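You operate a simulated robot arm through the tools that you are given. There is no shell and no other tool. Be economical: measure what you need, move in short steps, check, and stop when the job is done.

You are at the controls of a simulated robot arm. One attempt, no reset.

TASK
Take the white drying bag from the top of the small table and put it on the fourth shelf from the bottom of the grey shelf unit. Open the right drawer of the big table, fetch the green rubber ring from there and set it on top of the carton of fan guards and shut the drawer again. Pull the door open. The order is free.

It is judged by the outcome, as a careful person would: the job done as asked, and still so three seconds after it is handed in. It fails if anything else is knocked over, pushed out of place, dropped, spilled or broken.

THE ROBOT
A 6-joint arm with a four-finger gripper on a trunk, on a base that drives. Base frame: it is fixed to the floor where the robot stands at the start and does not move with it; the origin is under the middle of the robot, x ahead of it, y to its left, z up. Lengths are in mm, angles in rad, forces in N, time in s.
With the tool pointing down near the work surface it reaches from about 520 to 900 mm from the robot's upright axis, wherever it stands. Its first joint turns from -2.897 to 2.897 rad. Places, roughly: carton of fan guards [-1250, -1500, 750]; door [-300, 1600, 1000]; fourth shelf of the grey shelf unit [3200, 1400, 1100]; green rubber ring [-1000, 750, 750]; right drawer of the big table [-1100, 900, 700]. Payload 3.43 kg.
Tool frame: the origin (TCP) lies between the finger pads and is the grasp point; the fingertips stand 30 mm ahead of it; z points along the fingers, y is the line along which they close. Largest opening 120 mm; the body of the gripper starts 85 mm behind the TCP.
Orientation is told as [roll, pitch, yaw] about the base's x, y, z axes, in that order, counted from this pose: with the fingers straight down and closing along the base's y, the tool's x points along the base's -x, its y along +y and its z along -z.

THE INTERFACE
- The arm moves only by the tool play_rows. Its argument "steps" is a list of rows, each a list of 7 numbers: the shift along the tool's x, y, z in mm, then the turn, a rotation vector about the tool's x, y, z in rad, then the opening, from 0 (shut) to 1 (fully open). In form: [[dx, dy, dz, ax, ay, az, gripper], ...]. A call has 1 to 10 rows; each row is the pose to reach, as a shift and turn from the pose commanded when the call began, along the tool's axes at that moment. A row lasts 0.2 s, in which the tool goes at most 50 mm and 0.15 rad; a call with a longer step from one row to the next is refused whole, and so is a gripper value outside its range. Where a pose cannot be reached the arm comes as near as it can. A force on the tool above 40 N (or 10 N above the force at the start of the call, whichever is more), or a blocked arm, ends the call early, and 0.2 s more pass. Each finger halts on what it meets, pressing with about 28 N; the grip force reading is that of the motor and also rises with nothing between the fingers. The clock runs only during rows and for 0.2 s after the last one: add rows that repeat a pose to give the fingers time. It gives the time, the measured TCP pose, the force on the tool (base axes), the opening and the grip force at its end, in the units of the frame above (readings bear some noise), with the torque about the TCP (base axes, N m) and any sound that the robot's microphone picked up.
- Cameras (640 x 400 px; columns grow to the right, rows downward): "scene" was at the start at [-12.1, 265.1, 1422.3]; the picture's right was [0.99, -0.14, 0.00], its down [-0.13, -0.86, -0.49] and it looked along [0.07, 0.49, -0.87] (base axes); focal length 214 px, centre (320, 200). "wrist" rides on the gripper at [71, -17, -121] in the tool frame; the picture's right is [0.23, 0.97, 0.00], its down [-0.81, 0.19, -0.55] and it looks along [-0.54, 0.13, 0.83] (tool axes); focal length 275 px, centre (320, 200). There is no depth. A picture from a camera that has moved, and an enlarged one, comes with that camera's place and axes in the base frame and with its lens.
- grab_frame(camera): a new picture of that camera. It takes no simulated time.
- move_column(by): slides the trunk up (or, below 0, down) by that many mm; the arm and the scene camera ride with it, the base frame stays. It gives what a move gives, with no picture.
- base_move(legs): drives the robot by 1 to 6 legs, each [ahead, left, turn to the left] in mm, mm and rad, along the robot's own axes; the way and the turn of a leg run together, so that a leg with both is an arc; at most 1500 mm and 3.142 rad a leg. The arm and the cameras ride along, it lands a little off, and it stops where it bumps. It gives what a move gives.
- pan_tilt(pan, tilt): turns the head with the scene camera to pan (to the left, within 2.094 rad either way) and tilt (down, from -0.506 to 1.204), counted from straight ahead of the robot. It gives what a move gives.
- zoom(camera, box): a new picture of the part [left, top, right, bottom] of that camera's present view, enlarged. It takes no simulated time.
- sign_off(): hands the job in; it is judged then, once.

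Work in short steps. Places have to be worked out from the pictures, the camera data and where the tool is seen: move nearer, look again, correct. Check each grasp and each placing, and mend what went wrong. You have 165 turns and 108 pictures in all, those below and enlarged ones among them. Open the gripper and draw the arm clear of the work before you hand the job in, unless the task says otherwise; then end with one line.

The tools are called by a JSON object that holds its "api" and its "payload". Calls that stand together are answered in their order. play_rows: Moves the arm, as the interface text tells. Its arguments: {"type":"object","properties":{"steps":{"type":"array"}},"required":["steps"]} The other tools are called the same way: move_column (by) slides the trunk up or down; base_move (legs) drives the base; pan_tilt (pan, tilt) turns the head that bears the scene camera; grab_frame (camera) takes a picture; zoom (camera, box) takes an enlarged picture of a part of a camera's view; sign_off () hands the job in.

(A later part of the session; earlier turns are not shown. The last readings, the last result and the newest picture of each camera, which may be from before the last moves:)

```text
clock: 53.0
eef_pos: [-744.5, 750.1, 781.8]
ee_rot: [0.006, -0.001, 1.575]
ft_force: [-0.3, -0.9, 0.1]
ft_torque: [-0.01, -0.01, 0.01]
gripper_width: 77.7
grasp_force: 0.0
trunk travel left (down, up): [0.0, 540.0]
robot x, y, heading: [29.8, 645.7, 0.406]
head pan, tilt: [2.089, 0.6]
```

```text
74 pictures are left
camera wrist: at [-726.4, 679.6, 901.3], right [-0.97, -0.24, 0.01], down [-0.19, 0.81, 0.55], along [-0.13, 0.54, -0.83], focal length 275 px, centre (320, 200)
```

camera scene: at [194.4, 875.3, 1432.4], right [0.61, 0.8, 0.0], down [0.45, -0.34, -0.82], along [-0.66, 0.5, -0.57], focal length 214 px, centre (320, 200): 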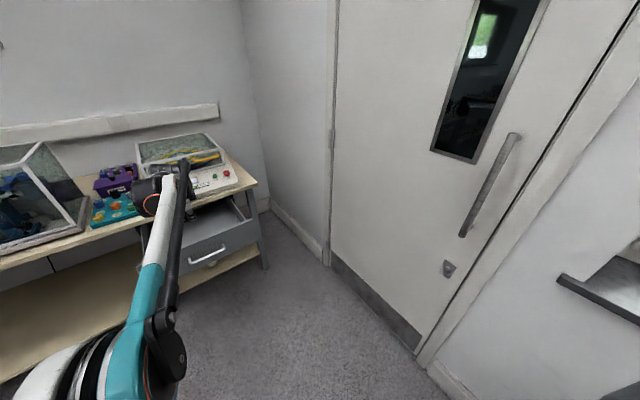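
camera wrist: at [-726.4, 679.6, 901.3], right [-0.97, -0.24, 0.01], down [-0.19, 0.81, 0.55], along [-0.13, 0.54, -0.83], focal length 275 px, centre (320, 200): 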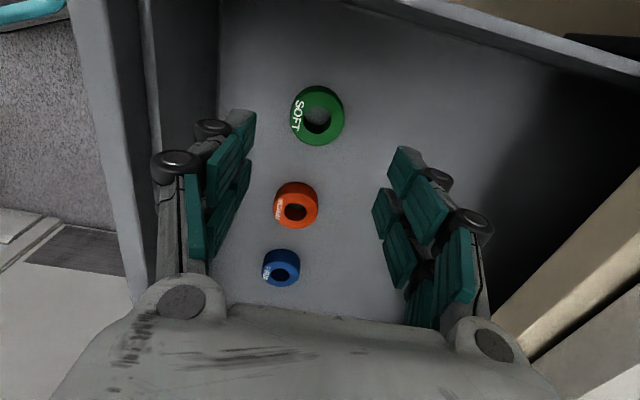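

Aligned. Descend to ~z 685 over the ring.

{"api": "play_rows", "payload": {"steps": [[-2, -3, 45, 0, 0, 0, 0.65], [-2, -3, 80, 0, 0, 0, 0.65], [-2, -3, 97, 0, 0, 0, 0.65], [-2, -3, 97, 0, 0, 0, 0.65]]}}

{"api": "grab_frame", "payload": {"camera": "wrist"}}

```text
clock: 54.0
eef_pos: [-740.1, 751.0, 685.1]
ee_rot: [0.007, 0.0, 1.575]
ft_force: [0.6, 0.4, -0.2]
ft_torque: [0.01, -0.02, 0.0]
gripper_width: 78.4
grasp_force: 0.1
trunk travel left (down, up): [0.0, 540.0]
robot x, y, heading: [29.1, 641.0, 0.404]
head pan, tilt: [2.089, 0.6]
```

```text
73 pictures are left
camera wrist: at [-723.0, 680.9, 804.5], right [-0.97, -0.24, 0.01], down [-0.19, 0.81, 0.55], along [-0.13, 0.54, -0.83], focal length 275 px, centre (320, 200)
```

wrist: 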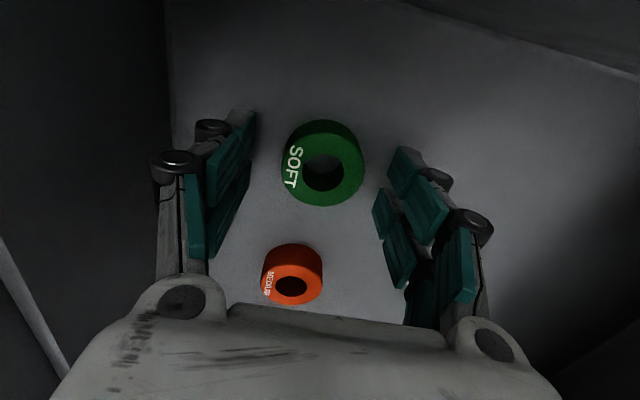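

The ring's top is roughly at fingertip height, so I need ~14 mm more depth, then close.

{"api": "play_rows", "payload": {"steps": [[0, 0, 8, 0, 0, 0, 0.65], [0, 0, 14, 0, 0, 0, 0.65], [0, 0, 14, 0, 0, 0, 0.5], [0, 0, 14, 0, 0, 0, 0.3], [0, 0, 14, 0, 0, 0, 0.2], [0, 0, 14, 0, 0, 0, 0.2]]}}

{"api": "grab_frame", "payload": {"camera": "wrist"}}

```text
clock: 55.0
eef_pos: [-738.8, 751.6, 675.4]
ee_rot: [0.008, -0.003, 1.577]
ft_force: [-0.6, 0.2, 25.6]
ft_torque: [-0.11, -0.66, -0.12]
gripper_width: 45.7
grasp_force: 28.3
trunk travel left (down, up): [0.0, 540.0]
robot x, y, heading: [26.4, 641.2, 0.4]
head pan, tilt: [2.089, 0.6]
stopped in row 5: the force on the tool passed its limit at 44 N (the readings are from after the stop); the commanded pose is now the measured one
```

```text
72 pictures are left
camera wrist: at [-722.4, 681.2, 795.1], right [-0.97, -0.23, 0.01], down [-0.19, 0.81, 0.56], along [-0.14, 0.54, -0.83], focal length 275 px, centre (320, 200)
```

wrist: 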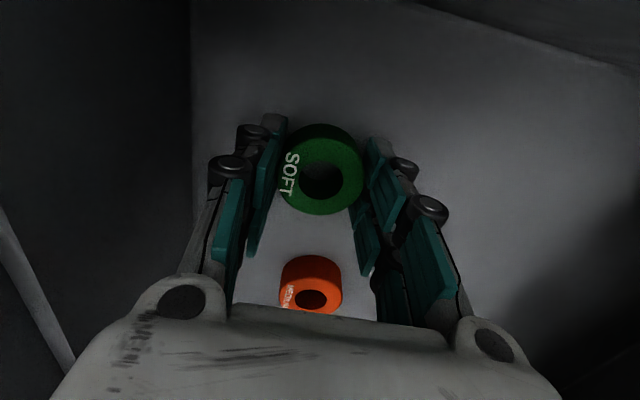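

Fingers reached the drawer floor and hold the ring at 45.7 mm. Firm the grip with a tiny lift, then raise.

{"api": "play_rows", "payload": {"steps": [[0, 0, -3, 0, 0, 0, 0.2], [0, 0, -3, 0, 0, 0, 0.1], [0, 0, -3, 0, 0, 0, 0.1], [0, 0, -40, 0, 0, 0, 0.1], [0, 0, -85, 0, 0, 0, 0.1], [0, 0, -130, 0, 0, 0, 0.1], [0, 0, -180, 0, 0, 0, 0.1], [0, 0, -225, 0, 0, 0, 0.1]]}}

{"api": "grab_frame", "payload": {"camera": "wrist"}}

```text
clock: 56.8
eef_pos: [-738.5, 752.6, 899.1]
ee_rot: [0.006, 0.0, 1.575]
ft_force: [-0.8, -0.1, -0.6]
ft_torque: [0.01, 0.01, 0.02]
gripper_width: 45.9
grasp_force: 27.7
trunk travel left (down, up): [0.0, 540.0]
robot x, y, heading: [30.4, 644.1, 0.405]
head pan, tilt: [2.089, 0.6]
```

```text
71 pictures are left
camera wrist: at [-722.0, 680.5, 1018.5], right [-0.97, -0.24, 0.0], down [-0.19, 0.81, 0.55], along [-0.13, 0.54, -0.83], focal length 275 px, centre (320, 200)
```

wrist: 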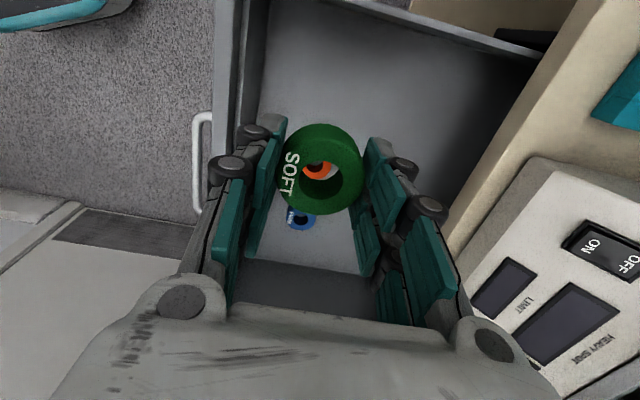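

Ring secured. I'll deliver it first: drive along -y with the arm clear of the tables, to y≈-1350, then look.

{"api": "base_move", "payload": {"legs": [[-422, -907, 0], [-394, -919, 0]]}}

{"api": "grab_frame", "payload": {"camera": "scene"}}

```text
clock: 66.8
eef_pos: [-761.0, -1254.1, 899.2]
ee_rot: [0.005, -0.003, 1.574]
ft_force: [-0.1, -0.3, -0.5]
ft_torque: [0.02, -0.01, -0.04]
gripper_width: 45.7
grasp_force: 27.7
trunk travel left (down, up): [0.0, 540.0]
robot x, y, heading: [10.7, -1364.7, 0.403]
head pan, tilt: [2.089, 0.6]
```

```text
70 pictures are left
camera scene: at [-158.8, -1134.9, 1433.0], right [0.61, 0.8, 0.0], down [0.45, -0.34, -0.82], along [-0.66, 0.5, -0.57], focal length 214 px, centre (320, 200)
```

scene: 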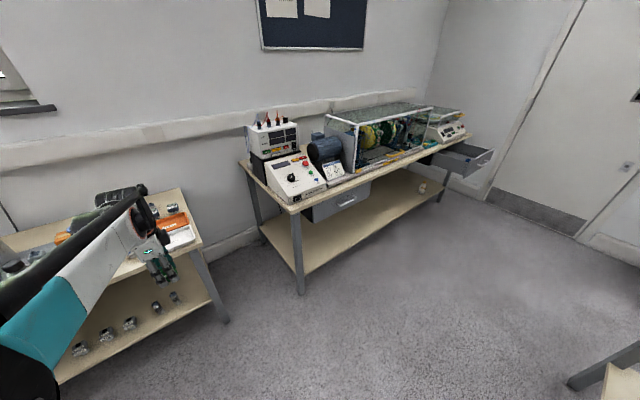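

Rotate the robot a bit left so the head sees the carton behind the arm.

{"api": "base_move", "payload": {"legs": [[0, 0, 0.5]]}}

{"api": "zoom", "payload": {"camera": "scene", "box": [0, 120, 320, 320]}}

{"api": "grab_frame", "payload": {"camera": "wrist"}}

```text
clock: 68.6
eef_pos: [-719.4, -1641.9, 897.8]
ee_rot: [0.005, -0.001, 2.079]
ft_force: [-0.2, 1.3, 0.1]
ft_torque: [0.01, -0.03, 0.01]
gripper_width: 45.5
grasp_force: 27.9
trunk travel left (down, up): [0.0, 540.0]
robot x, y, heading: [8.8, -1365.2, 0.905]
head pan, tilt: [2.089, 0.6]
```

```text
2.00 times, centred on (160, 220) of scene
camera zoom: at [-249.2, -1244.7, 1433.0], right [0.14, 0.99, 0.0], down [0.56, -0.08, -0.82], along [-0.82, 0.12, -0.57], focal length 429 px, centre (640, 160)
```

zoom: 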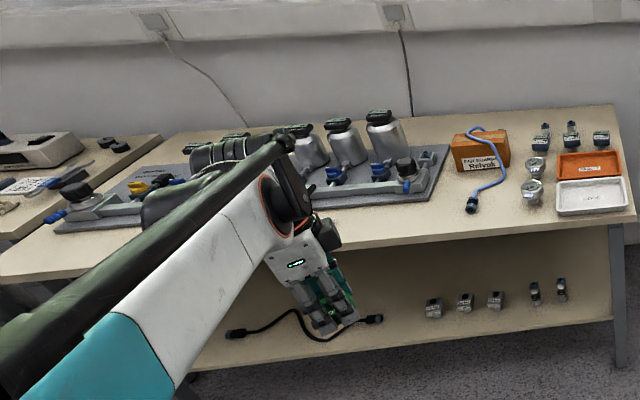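

```text
68 pictures are left
camera wrist: at [-669.2, -1695.0, 1018.3], right [-0.74, -0.67, 0.01], down [-0.56, 0.62, 0.55], along [-0.38, 0.41, -0.83], focal length 275 px, centre (320, 200)
```

wrist: 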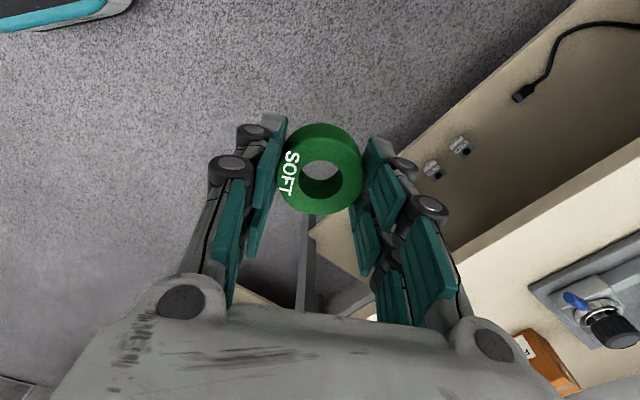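

Zoom in on the carton; a blue cable lies over it.

{"api": "zoom", "payload": {"camera": "scene", "box": [215, 170, 315, 235]}}

```text
6.15 times, centred on (265, 202) of scene
camera zoom: at [-249.2, -1244.7, 1433.0], right [0.14, 0.99, 0.0], down [0.56, -0.08, -0.82], along [-0.82, 0.12, -0.57], focal length 1320 px, centre (658, 185)
```

zoom: 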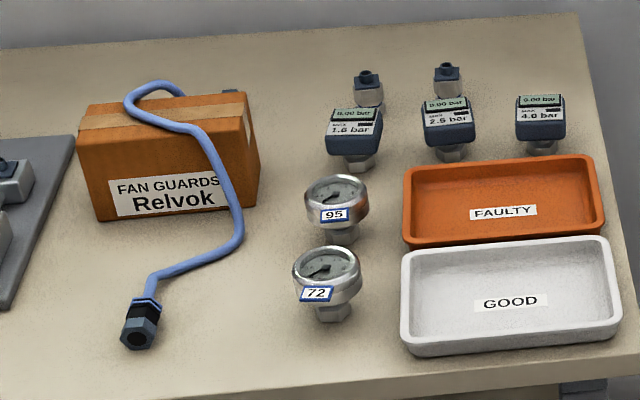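

Carton top ≈135×45 mm, axis-aligned near x -1268..-1313, y -1594..-1459; its right end is free of cable. I raise the column, turn back, and approach until the wrist camera sees it.

{"api": "move_column", "payload": {"by": 80}}

{"api": "base_move", "payload": {"legs": [[0, 0, -0.5], [-401, -73, 0]]}}

{"api": "grab_frame", "payload": {"camera": "wrist"}}

{"api": "grab_frame", "payload": {"camera": "scene"}}

```text
clock: 69.8
eef_pos: [-718.5, -1641.1, 978.4]
ee_rot: [0.006, -0.001, 2.079]
ft_force: [-0.8, -0.1, -0.3]
ft_torque: [0.04, 0.0, 0.0]
gripper_width: 45.8
grasp_force: 27.2
trunk travel left (down, up): [-80.0, 460.0]
robot x, y, heading: [12.6, -1364.8, 0.91]
head pan, tilt: [2.089, 0.6]
```

```text
clock: 73.7
eef_pos: [-1100.4, -1483.9, 978.4]
ee_rot: [0.005, -0.001, 1.578]
ft_force: [0.4, 0.6, 0.1]
ft_torque: [-0.01, 0.03, 0.0]
gripper_width: 45.8
grasp_force: 28.0
trunk travel left (down, up): [-80.0, 460.0]
robot x, y, heading: [-332.1, -1585.8, 0.405]
head pan, tilt: [2.089, 0.6]
```

```text
66 pictures are left
camera wrist: at [-1083.1, -1555.2, 1098.3], right [-0.97, -0.24, 0.01], down [-0.2, 0.81, 0.55], along [-0.14, 0.54, -0.83], focal length 275 px, centre (320, 200)
```

wrist: 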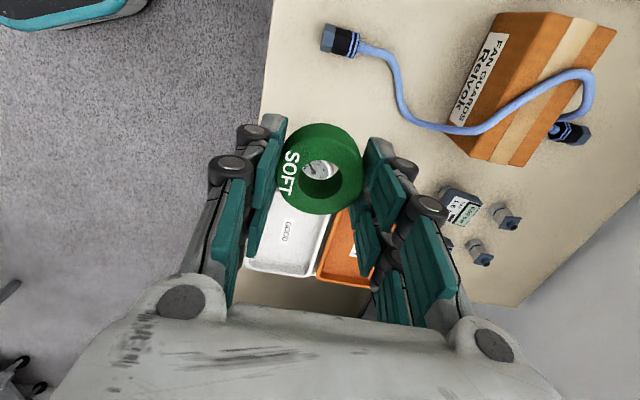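

```text
65 pictures are left
camera scene: at [-498.4, -1361.6, 1513.0], right [0.6, 0.8, 0.0], down [0.45, -0.34, -0.82], along [-0.66, 0.5, -0.57], focal length 214 px, centre (320, 200)
```

scene: 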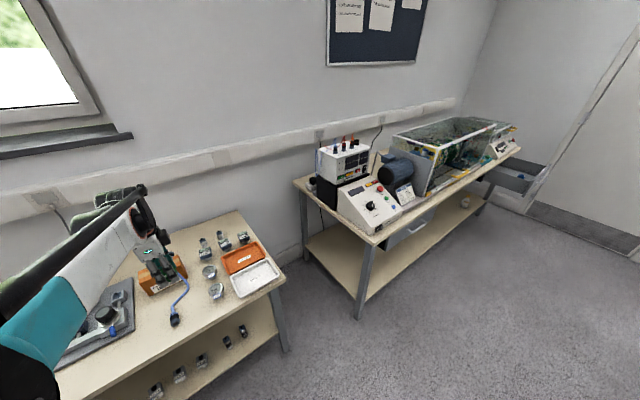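

Triangulation of carton: top z≈805, x -1311..-1359, right end y≈-1469. Ring goal: centre (-1335, -1489). Drive the base in by 235 mm.

{"api": "base_move", "payload": {"legs": [[-218, 88, 0]]}}

{"api": "grab_frame", "payload": {"camera": "wrist"}}

```text
clock: 75.5
eef_pos: [-1336.0, -1490.0, 978.1]
ee_rot: [0.004, -0.002, 1.578]
ft_force: [0.1, -0.2, 0.1]
ft_torque: [0.0, 0.0, 0.02]
gripper_width: 45.6
grasp_force: 28.0
trunk travel left (down, up): [-80.0, 460.0]
robot x, y, heading: [-566.2, -1596.9, 0.41]
head pan, tilt: [2.089, 0.6]
```

```text
64 pictures are left
camera wrist: at [-1318.8, -1561.6, 1098.2], right [-0.97, -0.24, 0.01], down [-0.2, 0.81, 0.55], along [-0.14, 0.54, -0.83], focal length 275 px, centre (320, 200)
```

wrist: 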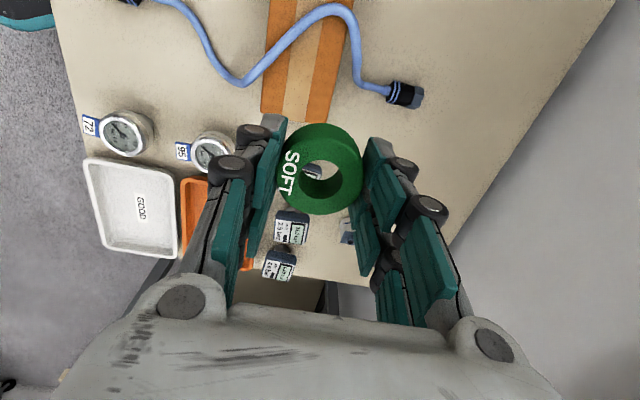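

The view from above shows the carton's top spans x≈-1285..-1356 (the earlier edge was the tape). I correct by +16 mm in x and lower to just above it.

{"api": "play_rows", "payload": {"steps": [[4, -16, 30, 0, 0, 0, 0.1], [4, -16, 70, 0, 0, 0, 0.1], [4, -16, 105, 0, 0, 0, 0.1], [4, -16, 124, 0, 0, 0, 0.1], [4, -16, 124, 0, 0, 0, 0.1]]}}

{"api": "grab_frame", "payload": {"camera": "wrist"}}

{"api": "zoom", "payload": {"camera": "scene", "box": [90, 200, 250, 300]}}

```text
clock: 76.7
eef_pos: [-1322.0, -1494.8, 853.2]
ee_rot: [0.006, -0.002, 1.58]
ft_force: [0.3, -0.4, -1.3]
ft_torque: [-0.02, 0.02, 0.03]
gripper_width: 45.5
grasp_force: 28.5
trunk travel left (down, up): [-80.0, 460.0]
robot x, y, heading: [-563.4, -1596.3, 0.408]
head pan, tilt: [2.089, 0.6]
```

```text
63 pictures are left
camera wrist: at [-1303.6, -1565.5, 974.2], right [-0.97, -0.24, 0.01], down [-0.2, 0.81, 0.55], along [-0.14, 0.54, -0.83], focal length 275 px, centre (320, 200)
```

wrist: 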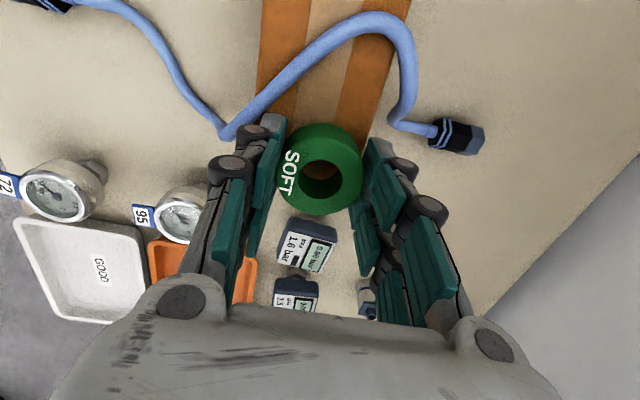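

```text
4.00 times, centred on (170, 250) of scene
camera zoom: at [-734.3, -1368.0, 1513.1], right [0.6, 0.8, 0.0], down [0.45, -0.34, -0.82], along [-0.66, 0.5, -0.57], focal length 858 px, centre (920, 0)
```

zoom: 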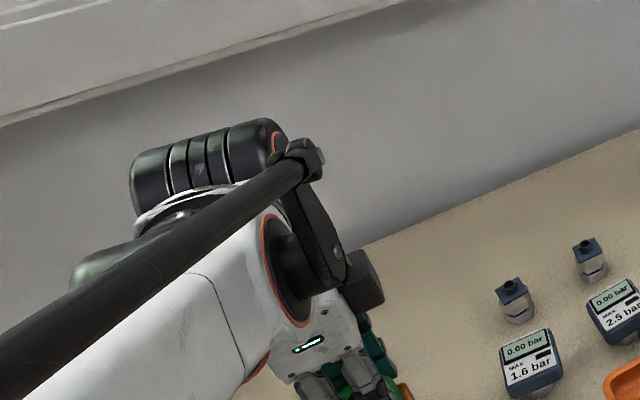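

Ring sits over the free end of the carton. Descend gently in small steps to contact.

{"api": "play_rows", "payload": {"steps": [[0, 0, 5, 0, 0, 0, 0.1], [0, 0, 10, 0, 0, 0, 0.1], [0, 0, 13, 0, 0, 0, 0.1], [0, 0, 13, 0, 0, 0, 0.1]]}}

{"api": "grab_frame", "payload": {"camera": "wrist"}}

```text
clock: 77.8
eef_pos: [-1320.4, -1493.7, 844.5]
ee_rot: [0.009, -0.001, 1.578]
ft_force: [-1.2, -0.3, 20.3]
ft_torque: [-0.08, -0.48, -0.02]
gripper_width: 45.8
grasp_force: 27.8
trunk travel left (down, up): [-80.0, 460.0]
robot x, y, heading: [-566.5, -1594.1, 0.409]
head pan, tilt: [2.089, 0.6]
stopped in row 4: the force on the tool passed its limit at 42 N (the readings are from after the stop); the commanded pose is now the measured one
```

```text
61 pictures are left
camera wrist: at [-1303.1, -1565.4, 964.0], right [-0.97, -0.24, 0.01], down [-0.19, 0.81, 0.56], along [-0.14, 0.54, -0.83], focal length 275 px, centre (320, 200)
```

wrist: 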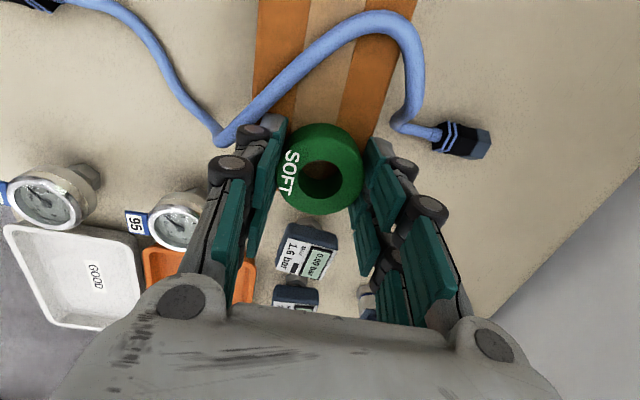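

Contact reached (front fingertip/ring on the carton top, z≈813). Open the fingers a little and check.

{"api": "play_rows", "payload": {"steps": [[0, 0, -1, 0, 0, 0, 0.38], [0, 0, -1, 0, 0, 0, 0.45], [0, 0, -1, 0, 0, 0, 0.5], [0, 0, -1, 0, 0, 0, 0.5]]}}

{"api": "grab_frame", "payload": {"camera": "wrist"}}

```text
clock: 78.8
eef_pos: [-1322.3, -1493.4, 844.0]
ee_rot: [0.007, -0.001, 1.58]
ft_force: [-0.9, 0.4, 1.9]
ft_torque: [-0.01, -0.04, 0.01]
gripper_width: 59.6
grasp_force: 0.0
trunk travel left (down, up): [-80.0, 460.0]
robot x, y, heading: [-563.7, -1597.8, 0.408]
head pan, tilt: [2.089, 0.6]
```

```text
60 pictures are left
camera wrist: at [-1304.0, -1565.4, 963.1], right [-0.97, -0.24, 0.01], down [-0.19, 0.81, 0.56], along [-0.14, 0.54, -0.83], focal length 275 px, centre (320, 200)
```

wrist: 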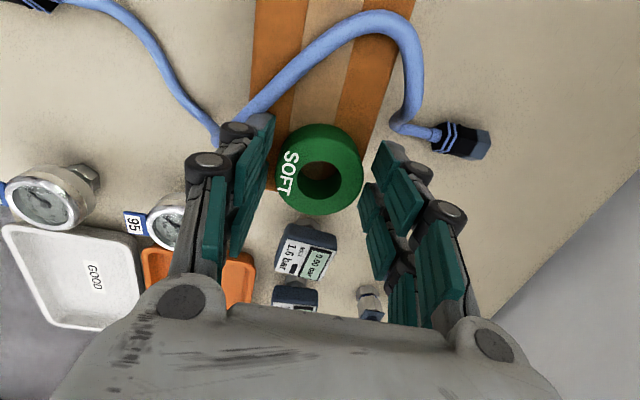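

Released cleanly. Raise the arm straight up and check the ring from above.

{"api": "play_rows", "payload": {"steps": [[0, 0, -20, 0, 0, 0, 0.5], [0, 0, -60, 0, 0, 0, 0.5], [0, 0, -105, 0, 0, 0, 0.5], [0, 0, -130, 0, 0, 0, 0.5]]}}

{"api": "grab_frame", "payload": {"camera": "wrist"}}

```text
clock: 79.8
eef_pos: [-1320.8, -1493.5, 973.1]
ee_rot: [0.007, -0.001, 1.58]
ft_force: [0.0, -0.7, 0.0]
ft_torque: [0.01, 0.0, 0.01]
gripper_width: 60.2
grasp_force: 0.0
trunk travel left (down, up): [-80.0, 460.0]
robot x, y, heading: [-563.2, -1597.4, 0.41]
head pan, tilt: [2.089, 0.6]
```

```text
59 pictures are left
camera wrist: at [-1303.3, -1566.0, 1093.2], right [-0.97, -0.24, 0.01], down [-0.19, 0.81, 0.56], along [-0.14, 0.54, -0.83], focal length 275 px, centre (320, 200)
```

wrist: 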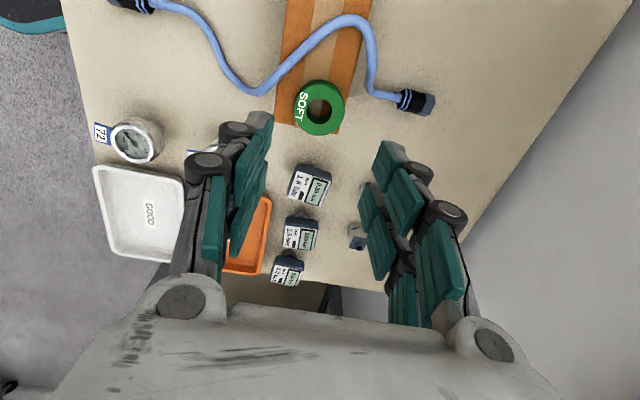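

Ring is stably on the carton. Now drive back to the drawer.

{"api": "base_move", "payload": {"legs": [[518, -225, 0], [439, 1009, 0], [531, 969, 0], [265, -68, 0]]}}

{"api": "grab_frame", "payload": {"camera": "scene"}}

```text
clock: 95.2
eef_pos: [-388.1, 758.3, 972.6]
ee_rot: [0.008, -0.002, 1.581]
ft_force: [0.1, -0.5, -0.3]
ft_torque: [-0.01, -0.02, 0.03]
gripper_width: 59.9
grasp_force: 0.0
trunk travel left (down, up): [-80.0, 460.0]
robot x, y, heading: [367.9, 659.4, 0.415]
head pan, tilt: [2.089, 0.6]
```

```text
58 pictures are left
camera scene: at [198.1, 886.0, 1513.1], right [0.6, 0.8, 0.0], down [0.45, -0.34, -0.83], along [-0.66, 0.49, -0.57], focal length 214 px, centre (320, 200)
```

scene: 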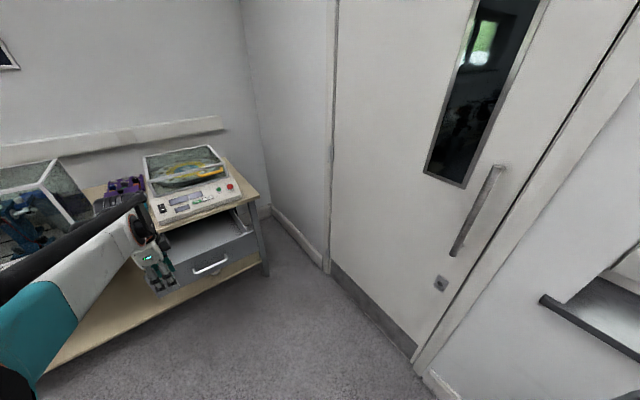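

Lower the column, then bring the closed gripper, tilted as before, in front of the drawer panel above its handle.

{"api": "move_column", "payload": {"by": -80}}

{"api": "play_rows", "payload": {"steps": [[-14, 19, 18, -0.14, 0, 0, 0.3], [-28, 39, 36, -0.28, 0, 0, 0.1], [-42, 58, 54, -0.42, 0, 0, 0], [-55, 78, 72, -0.56, 0, 0, 0], [-69, 97, 91, -0.7, 0, 0, 0], [-83, 116, 109, -0.84, 0, 0, 0], [-96, 136, 127, -0.98, 0, 0, 0], [-110, 155, 145, -1.11, 0, 0, 0], [-110, 155, 145, -1.11, 0, 0, 0]]}}

{"api": "grab_frame", "payload": {"camera": "wrist"}}

```text
clock: 96.3
eef_pos: [-388.5, 758.1, 893.6]
ee_rot: [0.008, -0.002, 1.578]
ft_force: [0.4, 0.5, -0.1]
ft_torque: [0.01, 0.01, 0.01]
gripper_width: 59.9
grasp_force: 0.0
trunk travel left (down, up): [0.0, 540.0]
robot x, y, heading: [370.5, 656.4, 0.413]
head pan, tilt: [2.089, 0.6]
```

```text
clock: 98.3
eef_pos: [-545.8, 866.3, 748.7]
ee_rot: [1.118, -0.002, 1.581]
ft_force: [-0.1, 1.0, 0.3]
ft_torque: [0.0, -0.02, 0.01]
gripper_width: 0.3
grasp_force: 28.1
trunk travel left (down, up): [0.0, 540.0]
robot x, y, heading: [368.7, 660.9, 0.407]
head pan, tilt: [2.089, 0.6]
```

```text
57 pictures are left
camera wrist: at [-429.2, 796.5, 784.6], right [-0.42, -0.24, 0.87], down [0.41, 0.81, 0.42], along [-0.81, 0.53, -0.25], focal length 275 px, centre (320, 200)
```

wrist: 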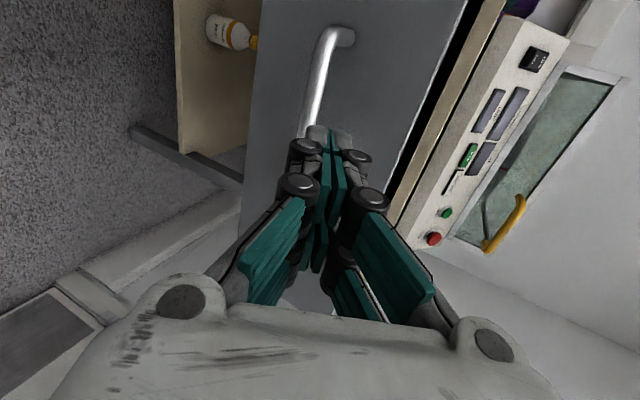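

Tips aim at the panel ~30 mm above the handle. Push by driving in -x, first 200 mm.

{"api": "base_move", "payload": {"legs": [[-184, 79, 0]]}}

{"api": "grab_frame", "payload": {"camera": "wrist"}}

```text
clock: 99.9
eef_pos: [-745.5, 865.8, 748.7]
ee_rot: [1.117, -0.001, 1.58]
ft_force: [0.8, 0.4, 0.6]
ft_torque: [-0.01, -0.04, 0.04]
gripper_width: 0.3
grasp_force: 28.0
trunk travel left (down, up): [0.0, 540.0]
robot x, y, heading: [167.6, 656.1, 0.412]
head pan, tilt: [2.089, 0.6]
```

```text
56 pictures are left
camera wrist: at [-629.1, 795.8, 785.4], right [-0.42, -0.24, 0.87], down [0.41, 0.81, 0.42], along [-0.81, 0.53, -0.25], focal length 275 px, centre (320, 200)
```

wrist: 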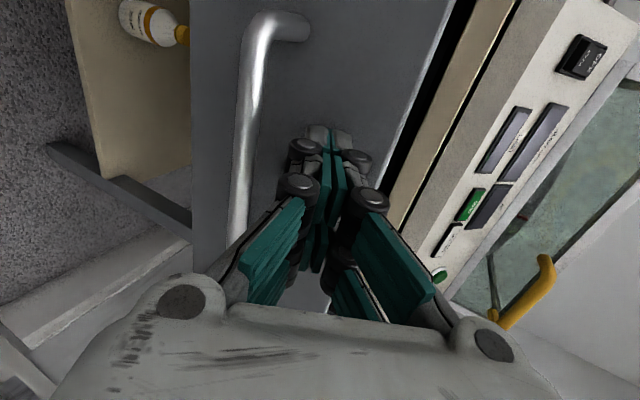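

The drawer is moving in. Continue 110 mm.

{"api": "base_move", "payload": {"legs": [[-101, 44, 0]]}}

{"api": "grab_frame", "payload": {"camera": "wrist"}}

```text
clock: 101.1
eef_pos: [-856.1, 866.7, 748.5]
ee_rot: [1.115, -0.001, 1.581]
ft_force: [0.2, -0.6, 0.0]
ft_torque: [-0.02, -0.05, 0.0]
gripper_width: 0.3
grasp_force: 28.0
trunk travel left (down, up): [0.0, 540.0]
robot x, y, heading: [62.1, 657.8, 0.408]
head pan, tilt: [2.089, 0.6]
```

```text
55 pictures are left
camera wrist: at [-739.8, 796.3, 785.4], right [-0.42, -0.24, 0.87], down [0.41, 0.81, 0.42], along [-0.81, 0.53, -0.25], focal length 275 px, centre (320, 200)
```

wrist: 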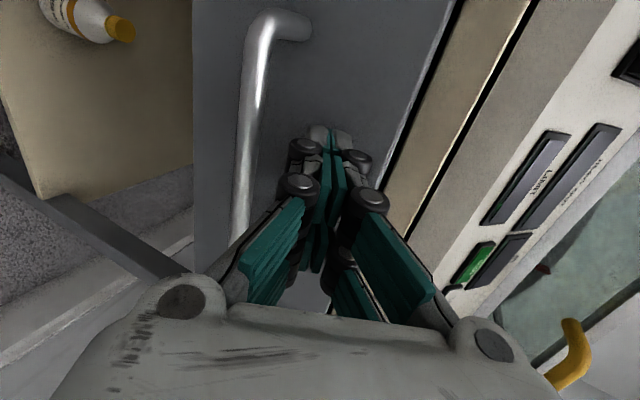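

About 35 mm remain; finish with force-limited arm rows.

{"api": "play_rows", "payload": {"steps": [[0, 4.4, 9, 0, 0, 0, 0], [0, 8.8, 18, 0, 0, 0, 0], [0, 13.1, 27, 0, 0, 0, 0], [0, 17.5, 36, 0, 0, 0, 0], [0, 21.9, 45, 0, 0, 0, 0], [0, 26.3, 54, 0, 0, 0, 0]]}}

{"api": "grab_frame", "payload": {"camera": "wrist"}}

```text
clock: 102.2
eef_pos: [-889.2, 866.3, 747.3]
ee_rot: [1.114, 0.0, 1.581]
ft_force: [22.0, -4.2, 10.2]
ft_torque: [0.12, 0.17, -0.23]
gripper_width: 0.0
grasp_force: 27.9
trunk travel left (down, up): [0.0, 540.0]
robot x, y, heading: [57.6, 658.4, 0.408]
head pan, tilt: [2.089, 0.6]
stopped in row 5: the force on the tool passed its limit at 62 N (the readings are from after the stop); the commanded pose is now the measured one
```

```text
54 pictures are left
camera wrist: at [-775.2, 796.2, 785.5], right [-0.43, -0.23, 0.87], down [0.4, 0.81, 0.42], along [-0.81, 0.53, -0.25], focal length 275 px, centre (320, 200)
```

wrist: 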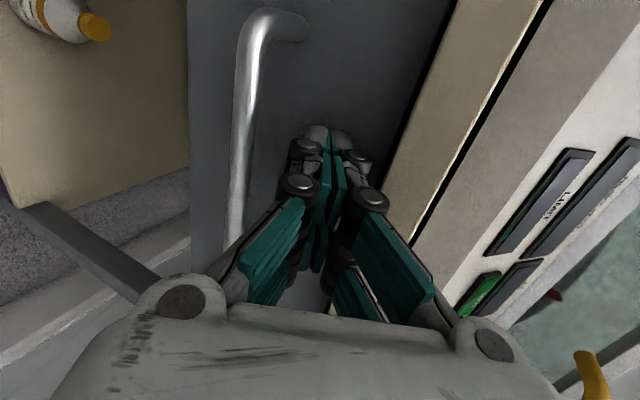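

Drawer shut (hard stop). Back the arm off and look at the door with the head.

{"api": "play_rows", "payload": {"steps": [[0, 0, -40, 0, 0, 0, 0], [0, 0, -85, 0, 0, 0, 0], [0, 20, -125, 0, 0, 0, 0.2], [0, 60, -150, 0, 0, 0, 0.4], [0, 105, -160, 0, 0, 0, 0.6], [0, 150, -170, 0, 0, 0, 0.6]]}}

{"api": "pan_tilt", "payload": {"pan": 1.3, "tilt": 0.35}}

{"api": "grab_frame", "payload": {"camera": "scene"}}

```text
clock: 103.5
eef_pos: [-805.6, 868.2, 955.3]
ee_rot: [1.112, -0.002, 1.58]
ft_force: [-0.6, -0.1, -0.3]
ft_torque: [0.0, 0.0, -0.01]
gripper_width: 72.1
grasp_force: 0.1
trunk travel left (down, up): [0.0, 540.0]
robot x, y, heading: [56.3, 657.7, 0.406]
head pan, tilt: [2.089, 0.6]
```

```text
clock: 104.7
eef_pos: [-804.6, 867.8, 955.5]
ee_rot: [1.112, 0.0, 1.583]
ft_force: [0.3, 0.1, -1.0]
ft_torque: [-0.04, 0.02, -0.05]
gripper_width: 72.0
grasp_force: 0.2
trunk travel left (down, up): [0.0, 540.0]
robot x, y, heading: [62.5, 658.3, 0.403]
head pan, tilt: [1.3, 0.351]
```

```text
53 pictures are left
camera scene: at [-54.6, 924.9, 1455.8], right [0.99, 0.14, 0.0], down [0.05, -0.34, -0.94], along [-0.13, 0.93, -0.34], focal length 214 px, centre (320, 200)
```

scene: 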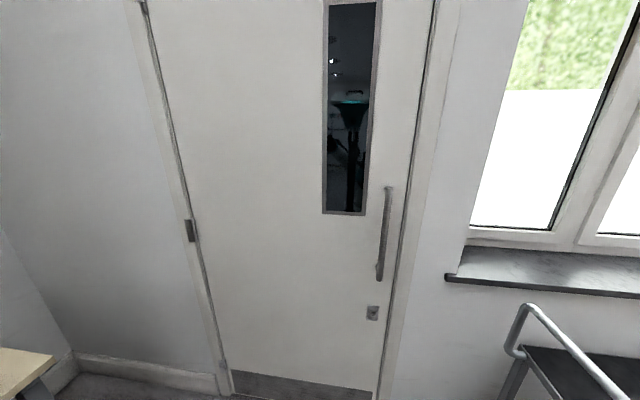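

Handle bar: x≈72, y≈1586, z 922–1258; hinge near x≈-714. I spin the tool 90° about its axis (so it closes horizontally) while retracting some.

{"api": "play_rows", "payload": {"steps": [[0, -5, -10, 0, 0, -0.15, 0.6], [0, -10, -20, 0, 0, -0.3, 0.6], [0, -15, -30, 0, 0, -0.45, 0.6], [0, -20, -40, 0, 0, -0.6, 0.6], [0, -25, -50, 0, 0, -0.75, 0.6], [0, -30, -60, 0, 0, -0.9, 0.6], [0, -35, -70, 0, 0, -1.05, 0.6], [0, -40, -80, 0, 0, -1.2, 0.6], [0, -45, -90, 0, 0, -1.35, 0.6], [0, -50, -100, 0, 0, -1.5, 0.6]]}}

```text
clock: 106.9
eef_pos: [-695.4, 868.8, 955.8]
ee_rot: [0.139, -1.107, 2.999]
ft_force: [0.0, 0.7, 0.6]
ft_torque: [0.0, 0.0, 0.03]
gripper_width: 72.1
grasp_force: 0.2
trunk travel left (down, up): [0.0, 540.0]
robot x, y, heading: [56.9, 658.2, 0.405]
head pan, tilt: [1.3, 0.351]
```

Good. Raise the column 100 mm and turn the robot so the arm faces the door.

{"api": "move_column", "payload": {"by": 100}}

{"api": "base_move", "payload": {"legs": [[0, 0, -1.175]]}}

{"api": "pan_tilt", "payload": {"pan": 2.09, "tilt": 0.45}}

{"api": "grab_frame", "payload": {"camera": "scene"}}

{"api": "grab_frame", "payload": {"camera": "wrist"}}

```text
clock: 108.2
eef_pos: [-694.9, 868.3, 1056.1]
ee_rot: [0.14, -1.106, 2.994]
ft_force: [0.5, 0.0, -0.6]
ft_torque: [0.04, 0.0, 0.01]
gripper_width: 72.1
grasp_force: 0.0
trunk travel left (down, up): [-100.0, 440.0]
robot x, y, heading: [58.5, 656.7, 0.408]
head pan, tilt: [1.3, 0.351]
```

```text
clock: 111.5
eef_pos: [-34.2, 1433.3, 1055.3]
ee_rot: [0.141, -1.106, 1.817]
ft_force: [0.8, 0.4, 0.1]
ft_torque: [0.0, 0.02, -0.01]
gripper_width: 72.0
grasp_force: 0.1
trunk travel left (down, up): [-100.0, 440.0]
robot x, y, heading: [57.7, 657.1, -0.766]
head pan, tilt: [1.3, 0.351]
```

```text
clock: 112.7
eef_pos: [-34.8, 1434.8, 1055.5]
ee_rot: [0.141, -1.108, 1.817]
ft_force: [-0.1, 0.2, 0.6]
ft_torque: [-0.01, 0.01, -0.03]
gripper_width: 72.0
grasp_force: 0.0
trunk travel left (down, up): [-100.0, 440.0]
robot x, y, heading: [57.8, 655.4, -0.773]
head pan, tilt: [2.089, 0.45]
```

```text
52 pictures are left
camera scene: at [204.3, 903.8, 1546.6], right [0.97, -0.25, 0.0], down [-0.11, -0.42, -0.9], along [0.22, 0.87, -0.44], focal length 214 px, centre (320, 200)
```

scene: 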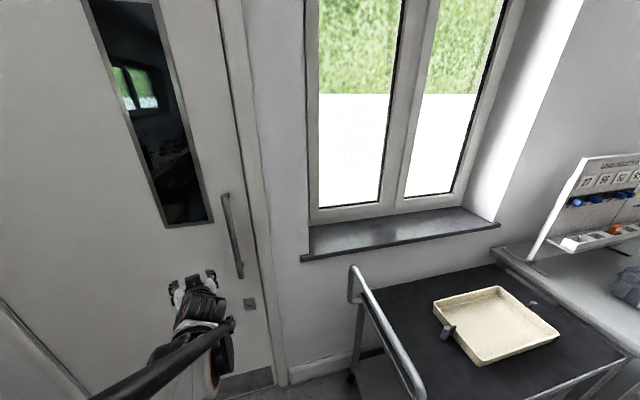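

```text
51 pictures are left
camera wrist: at [30.0, 1309.9, 1043.2], right [-0.88, -0.45, -0.14], down [-0.07, -0.17, 0.98], along [-0.47, 0.87, 0.12], focal length 275 px, centre (320, 200)
```

wrist: 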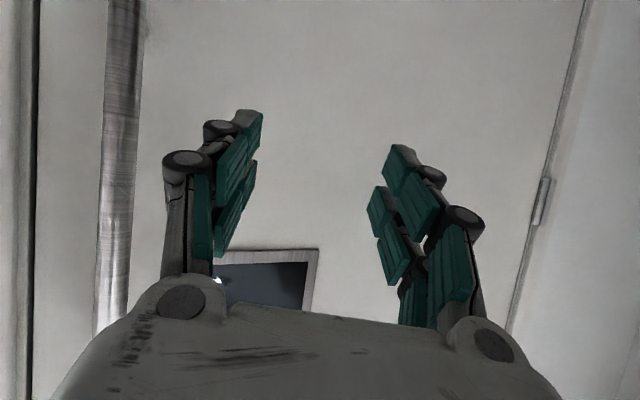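

The bar is near x≈68, y≈1545–1586. I turn the tool yaw so the fingers point squarely at the door, and shift the base +105 in x.

{"api": "play_rows", "payload": {"steps": [[0, 0, 0, 0.12, -0.008, 0.059, 0.6], [0, 0, 0, 0.24, -0.017, 0.117, 0.6], [0, 0, 0, 0.359, -0.025, 0.176, 0.6]]}}

{"api": "base_move", "payload": {"legs": [[75, 73, 0]]}}

{"api": "grab_frame", "payload": {"camera": "wrist"}}

{"api": "zoom", "payload": {"camera": "scene", "box": [100, 160, 340, 310]}}

```text
clock: 113.5
eef_pos: [-35.9, 1434.7, 1056.9]
ee_rot: [0.136, -1.109, 1.42]
ft_force: [0.0, 0.3, -0.1]
ft_torque: [0.02, 0.06, 0.04]
gripper_width: 72.2
grasp_force: 0.1
trunk travel left (down, up): [-100.0, 440.0]
robot x, y, heading: [54.9, 653.9, -0.768]
head pan, tilt: [2.089, 0.45]
```

```text
clock: 114.7
eef_pos: [70.0, 1434.0, 1055.6]
ee_rot: [0.136, -1.105, 1.418]
ft_force: [-0.2, 0.6, 0.8]
ft_torque: [0.0, 0.02, 0.01]
gripper_width: 72.0
grasp_force: 0.1
trunk travel left (down, up): [-100.0, 440.0]
robot x, y, heading: [164.2, 656.5, -0.769]
head pan, tilt: [2.089, 0.45]
```

```text
50 pictures are left
camera wrist: at [82.6, 1293.9, 1043.3], right [-0.99, -0.07, -0.15], down [-0.14, -0.13, 0.98], along [-0.09, 0.99, 0.12], focal length 275 px, centre (320, 200)
```

wrist: 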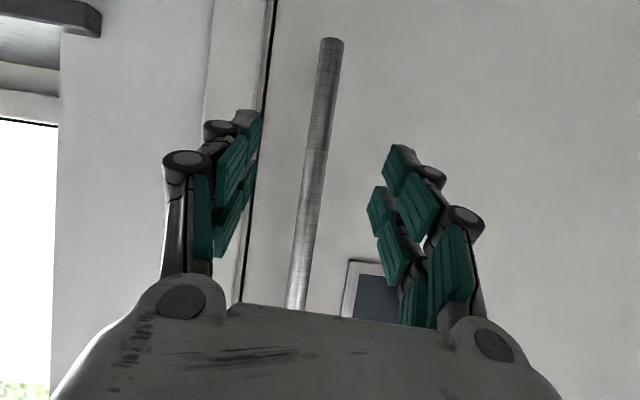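

```text
2.67 times, centred on (220, 235) of scene
camera zoom: at [309.8, 903.6, 1546.6], right [0.97, -0.25, 0.0], down [-0.11, -0.42, -0.9], along [0.22, 0.87, -0.44], focal length 572 px, centre (587, 107)
```

zoom: 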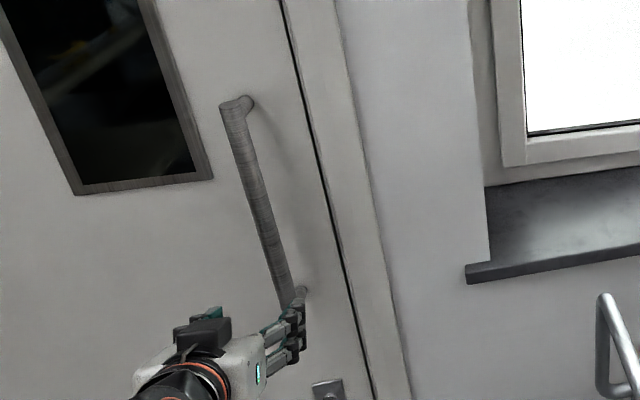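

The bar runs between the fingers. Advance 95 mm toward the door and look again.

{"api": "play_rows", "payload": {"steps": [[-14, 0, 29, 0, 0, 0, 0.6], [-28, 0, 57, 0, 0, 0, 0.6], [-42, 0, 86, 0, 0, 0, 0.6], [-42, 0, 86, 0, 0, 0, 0.6]]}}

{"api": "grab_frame", "payload": {"camera": "wrist"}}

{"api": "zoom", "payload": {"camera": "scene", "box": [140, 200, 260, 320]}}

```text
clock: 115.7
eef_pos: [73.2, 1531.2, 1054.9]
ee_rot: [0.136, -1.109, 1.419]
ft_force: [0.8, 0.0, -0.2]
ft_torque: [0.0, 0.0, 0.02]
gripper_width: 71.9
grasp_force: 0.1
trunk travel left (down, up): [-100.0, 440.0]
robot x, y, heading: [163.6, 658.9, -0.773]
head pan, tilt: [2.089, 0.45]
```

```text
48 pictures are left
camera wrist: at [86.4, 1390.2, 1042.5], right [-0.99, -0.07, -0.15], down [-0.14, -0.13, 0.98], along [-0.09, 0.99, 0.12], focal length 275 px, centre (320, 200)
```

wrist: 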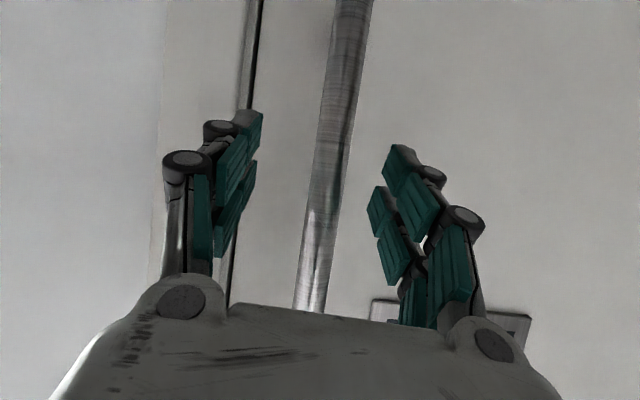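

```text
3.33 times, centred on (200, 260) of scene
camera zoom: at [309.8, 904.1, 1546.5], right [0.97, -0.25, 0.0], down [-0.11, -0.42, -0.9], along [0.22, 0.87, -0.44], focal length 715 px, centre (720, 0)
```

zoom: 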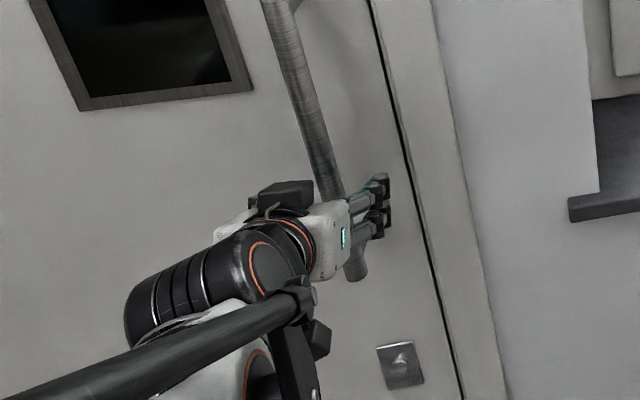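

Bar at y≈1585, x≈65, about 25 mm thick. Advance 43 mm with a 7 mm sideways correction, then close.

{"api": "play_rows", "payload": {"steps": [[-9, 7, 19, 0, 0, 0, 0.6], [-19, 7, 39, 0, 0, 0, 0.6], [-19, 7, 39, 0, 0, 0, 0.4], [-19, 7, 39, 0, 0, 0, 0.2], [-19, 7, 39, 0, 0, 0, 0.1], [-19, 7, 39, 0, 0, 0, 0.1]]}}

{"api": "grab_frame", "payload": {"camera": "wrist"}}

```text
clock: 117.0
eef_pos: [70.4, 1574.1, 1054.3]
ee_rot: [0.136, -1.106, 1.42]
ft_force: [1.5, -0.7, -2.2]
ft_torque: [0.25, -1.38, 0.18]
gripper_width: 23.0
grasp_force: 45.4
trunk travel left (down, up): [-100.0, 440.0]
robot x, y, heading: [162.8, 658.4, -0.775]
head pan, tilt: [2.089, 0.45]
```

```text
46 pictures are left
camera wrist: at [81.0, 1433.2, 1042.6], right [-0.99, -0.07, -0.15], down [-0.14, -0.13, 0.98], along [-0.09, 0.99, 0.12], focal length 275 px, centre (320, 200)
```

wrist: 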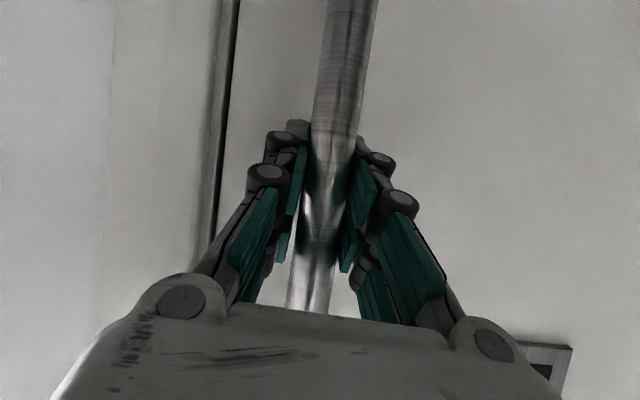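

Bar gripped (23 mm). Pull with a small arc of the base about the hinge (0.1 rad clockwise) and check.

{"api": "base_move", "payload": {"legs": [[-8, -131, -0.1]]}}

{"api": "grab_frame", "payload": {"camera": "wrist"}}

```text
clock: 118.3
eef_pos: [61.4, 1494.9, 1054.9]
ee_rot: [0.137, -1.107, 1.316]
ft_force: [9.7, -2.8, -5.6]
ft_torque: [-0.06, -1.2, 0.29]
gripper_width: 23.0
grasp_force: 44.8
trunk travel left (down, up): [-100.0, 440.0]
robot x, y, heading: [63.5, 575.0, -0.872]
head pan, tilt: [2.089, 0.45]
```

```text
45 pictures are left
camera wrist: at [58.6, 1354.7, 1042.5], right [-0.99, 0.03, -0.15], down [-0.15, -0.12, 0.98], along [0.01, 0.99, 0.12], focal length 275 px, centre (320, 200)
```

wrist: 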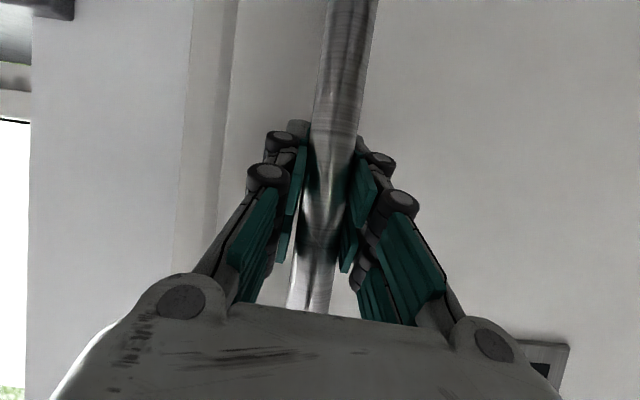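

The door follows with little force. Continue the arc in larger steps.

{"api": "base_move", "payload": {"legs": [[-16, -262, -0.2]]}}

```text
clock: 120.2
eef_pos: [20.3, 1343.8, 1053.9]
ee_rot: [0.133, -1.106, 1.12]
ft_force: [-2.7, 0.6, -5.2]
ft_torque: [-0.08, -1.05, 0.1]
gripper_width: 23.3
grasp_force: 45.3
trunk travel left (down, up): [-100.0, 440.0]
robot x, y, heading: [-163.3, 437.4, -1.072]
head pan, tilt: [2.089, 0.45]
```

Low force; continue to ~0.6 rad.

{"api": "base_move", "payload": {"legs": [[-16, -262, -0.2]]}}

{"api": "base_move", "payload": {"legs": [[-8, -131, -0.1]]}}

{"api": "grab_frame", "payload": {"camera": "scene"}}

```text
clock: 122.1
eef_pos: [-55.4, 1201.5, 1055.9]
ee_rot: [0.134, -1.106, 0.921]
ft_force: [1.1, -2.2, -5.5]
ft_torque: [-0.4, -1.08, 0.12]
gripper_width: 23.3
grasp_force: 44.5
trunk travel left (down, up): [-100.0, 440.0]
robot x, y, heading: [-412.6, 352.3, -1.271]
head pan, tilt: [2.089, 0.45]
```

```text
clock: 123.4
eef_pos: [-104.8, 1139.5, 1054.2]
ee_rot: [0.133, -1.109, 0.826]
ft_force: [-16.2, 14.5, -1.7]
ft_torque: [0.02, -0.76, -0.13]
gripper_width: 23.3
grasp_force: 44.8
trunk travel left (down, up): [-100.0, 440.0]
robot x, y, heading: [-540.2, 323.3, -1.368]
head pan, tilt: [2.089, 0.45]
```

```text
44 pictures are left
camera scene: at [-282.8, 449.2, 1546.8], right [0.66, -0.75, 0.0], down [-0.33, -0.29, -0.9], along [0.68, 0.59, -0.44], focal length 214 px, centre (320, 200)
```

scene: 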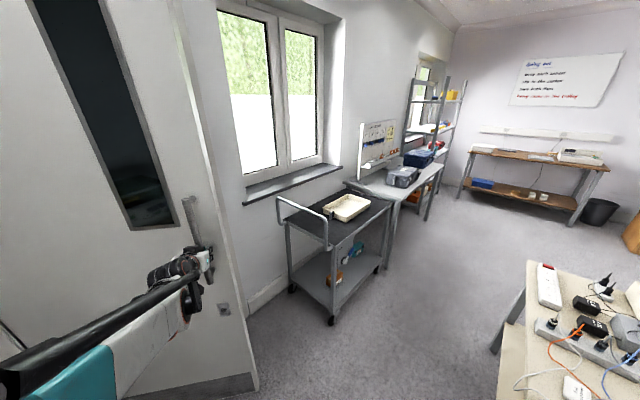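

The door is ~34° open, but the robot nears the big table. I release the handle and check the door stays, then I'll push it further from behind its edge.

{"api": "play_rows", "payload": {"steps": [[0, 0, 0, 0, 0, 0, 0.4], [0, 0, 0, 0, 0, 0, 0.65], [0, 0, -35, 0, 0, 0, 0.65], [0, 0, -75, 0, 0, 0, 0.65], [0, 0, -110, 0, 0, 0, 0.4]]}}

{"api": "base_move", "payload": {"legs": [[78, -16, 0], [98, 480, 0]]}}

{"api": "grab_frame", "payload": {"camera": "scene"}}

```text
clock: 124.6
eef_pos: [-160.4, 1057.7, 1105.5]
ee_rot: [0.137, -1.108, 0.822]
ft_force: [0.0, -0.4, 0.8]
ft_torque: [0.0, -0.03, 0.01]
gripper_width: 47.8
grasp_force: 0.1
trunk travel left (down, up): [-100.0, 440.0]
robot x, y, heading: [-535.1, 328.5, -1.37]
head pan, tilt: [2.089, 0.45]
```

```text
clock: 128.1
eef_pos: [331.6, 976.4, 1103.8]
ee_rot: [0.137, -1.108, 0.818]
ft_force: [1.4, 0.0, -0.2]
ft_torque: [0.01, -0.01, 0.0]
gripper_width: 47.9
grasp_force: 0.1
trunk travel left (down, up): [-100.0, 440.0]
robot x, y, heading: [-52.1, 244.6, -1.371]
head pan, tilt: [2.089, 0.45]
```

```text
43 pictures are left
camera scene: at [207.7, 366.2, 1546.6], right [0.66, -0.75, 0.0], down [-0.33, -0.29, -0.9], along [0.68, 0.59, -0.44], focal length 214 px, centre (320, 200)
```

scene: 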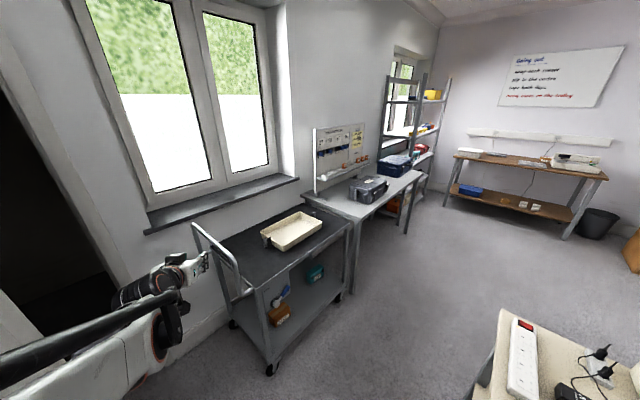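

Door stays open. Now carefully bring the arm round behind the door's edge (staying clear of the cart handle).

{"api": "base_move", "payload": {"legs": [[-229, 77, 0], [0, 0, 0.317], [100, 202, 0]]}}

{"api": "grab_frame", "payload": {"camera": "scene"}}

```text
clock: 132.2
eef_pos: [340.4, 1309.5, 1104.3]
ee_rot: [0.136, -1.108, 1.137]
ft_force: [0.5, 0.4, -1.2]
ft_torque: [0.01, -0.01, -0.02]
gripper_width: 48.1
grasp_force: 0.1
trunk travel left (down, up): [-100.0, 440.0]
robot x, y, heading: [204.9, 495.4, -1.052]
head pan, tilt: [2.089, 0.45]
```

```text
42 pictures are left
camera scene: at [413.4, 691.8, 1546.6], right [0.86, -0.51, 0.0], down [-0.22, -0.37, -0.9], along [0.46, 0.77, -0.44], focal length 214 px, centre (320, 200)
```

scene: 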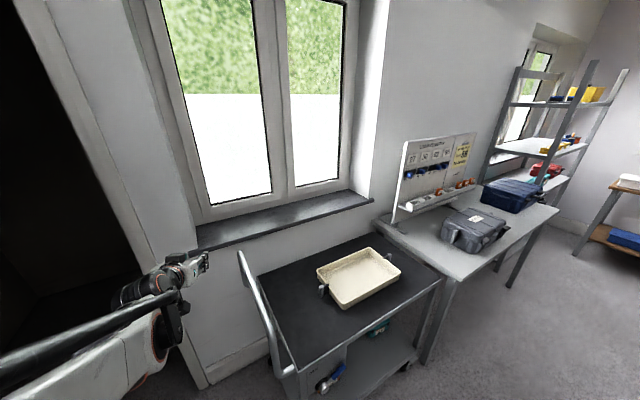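

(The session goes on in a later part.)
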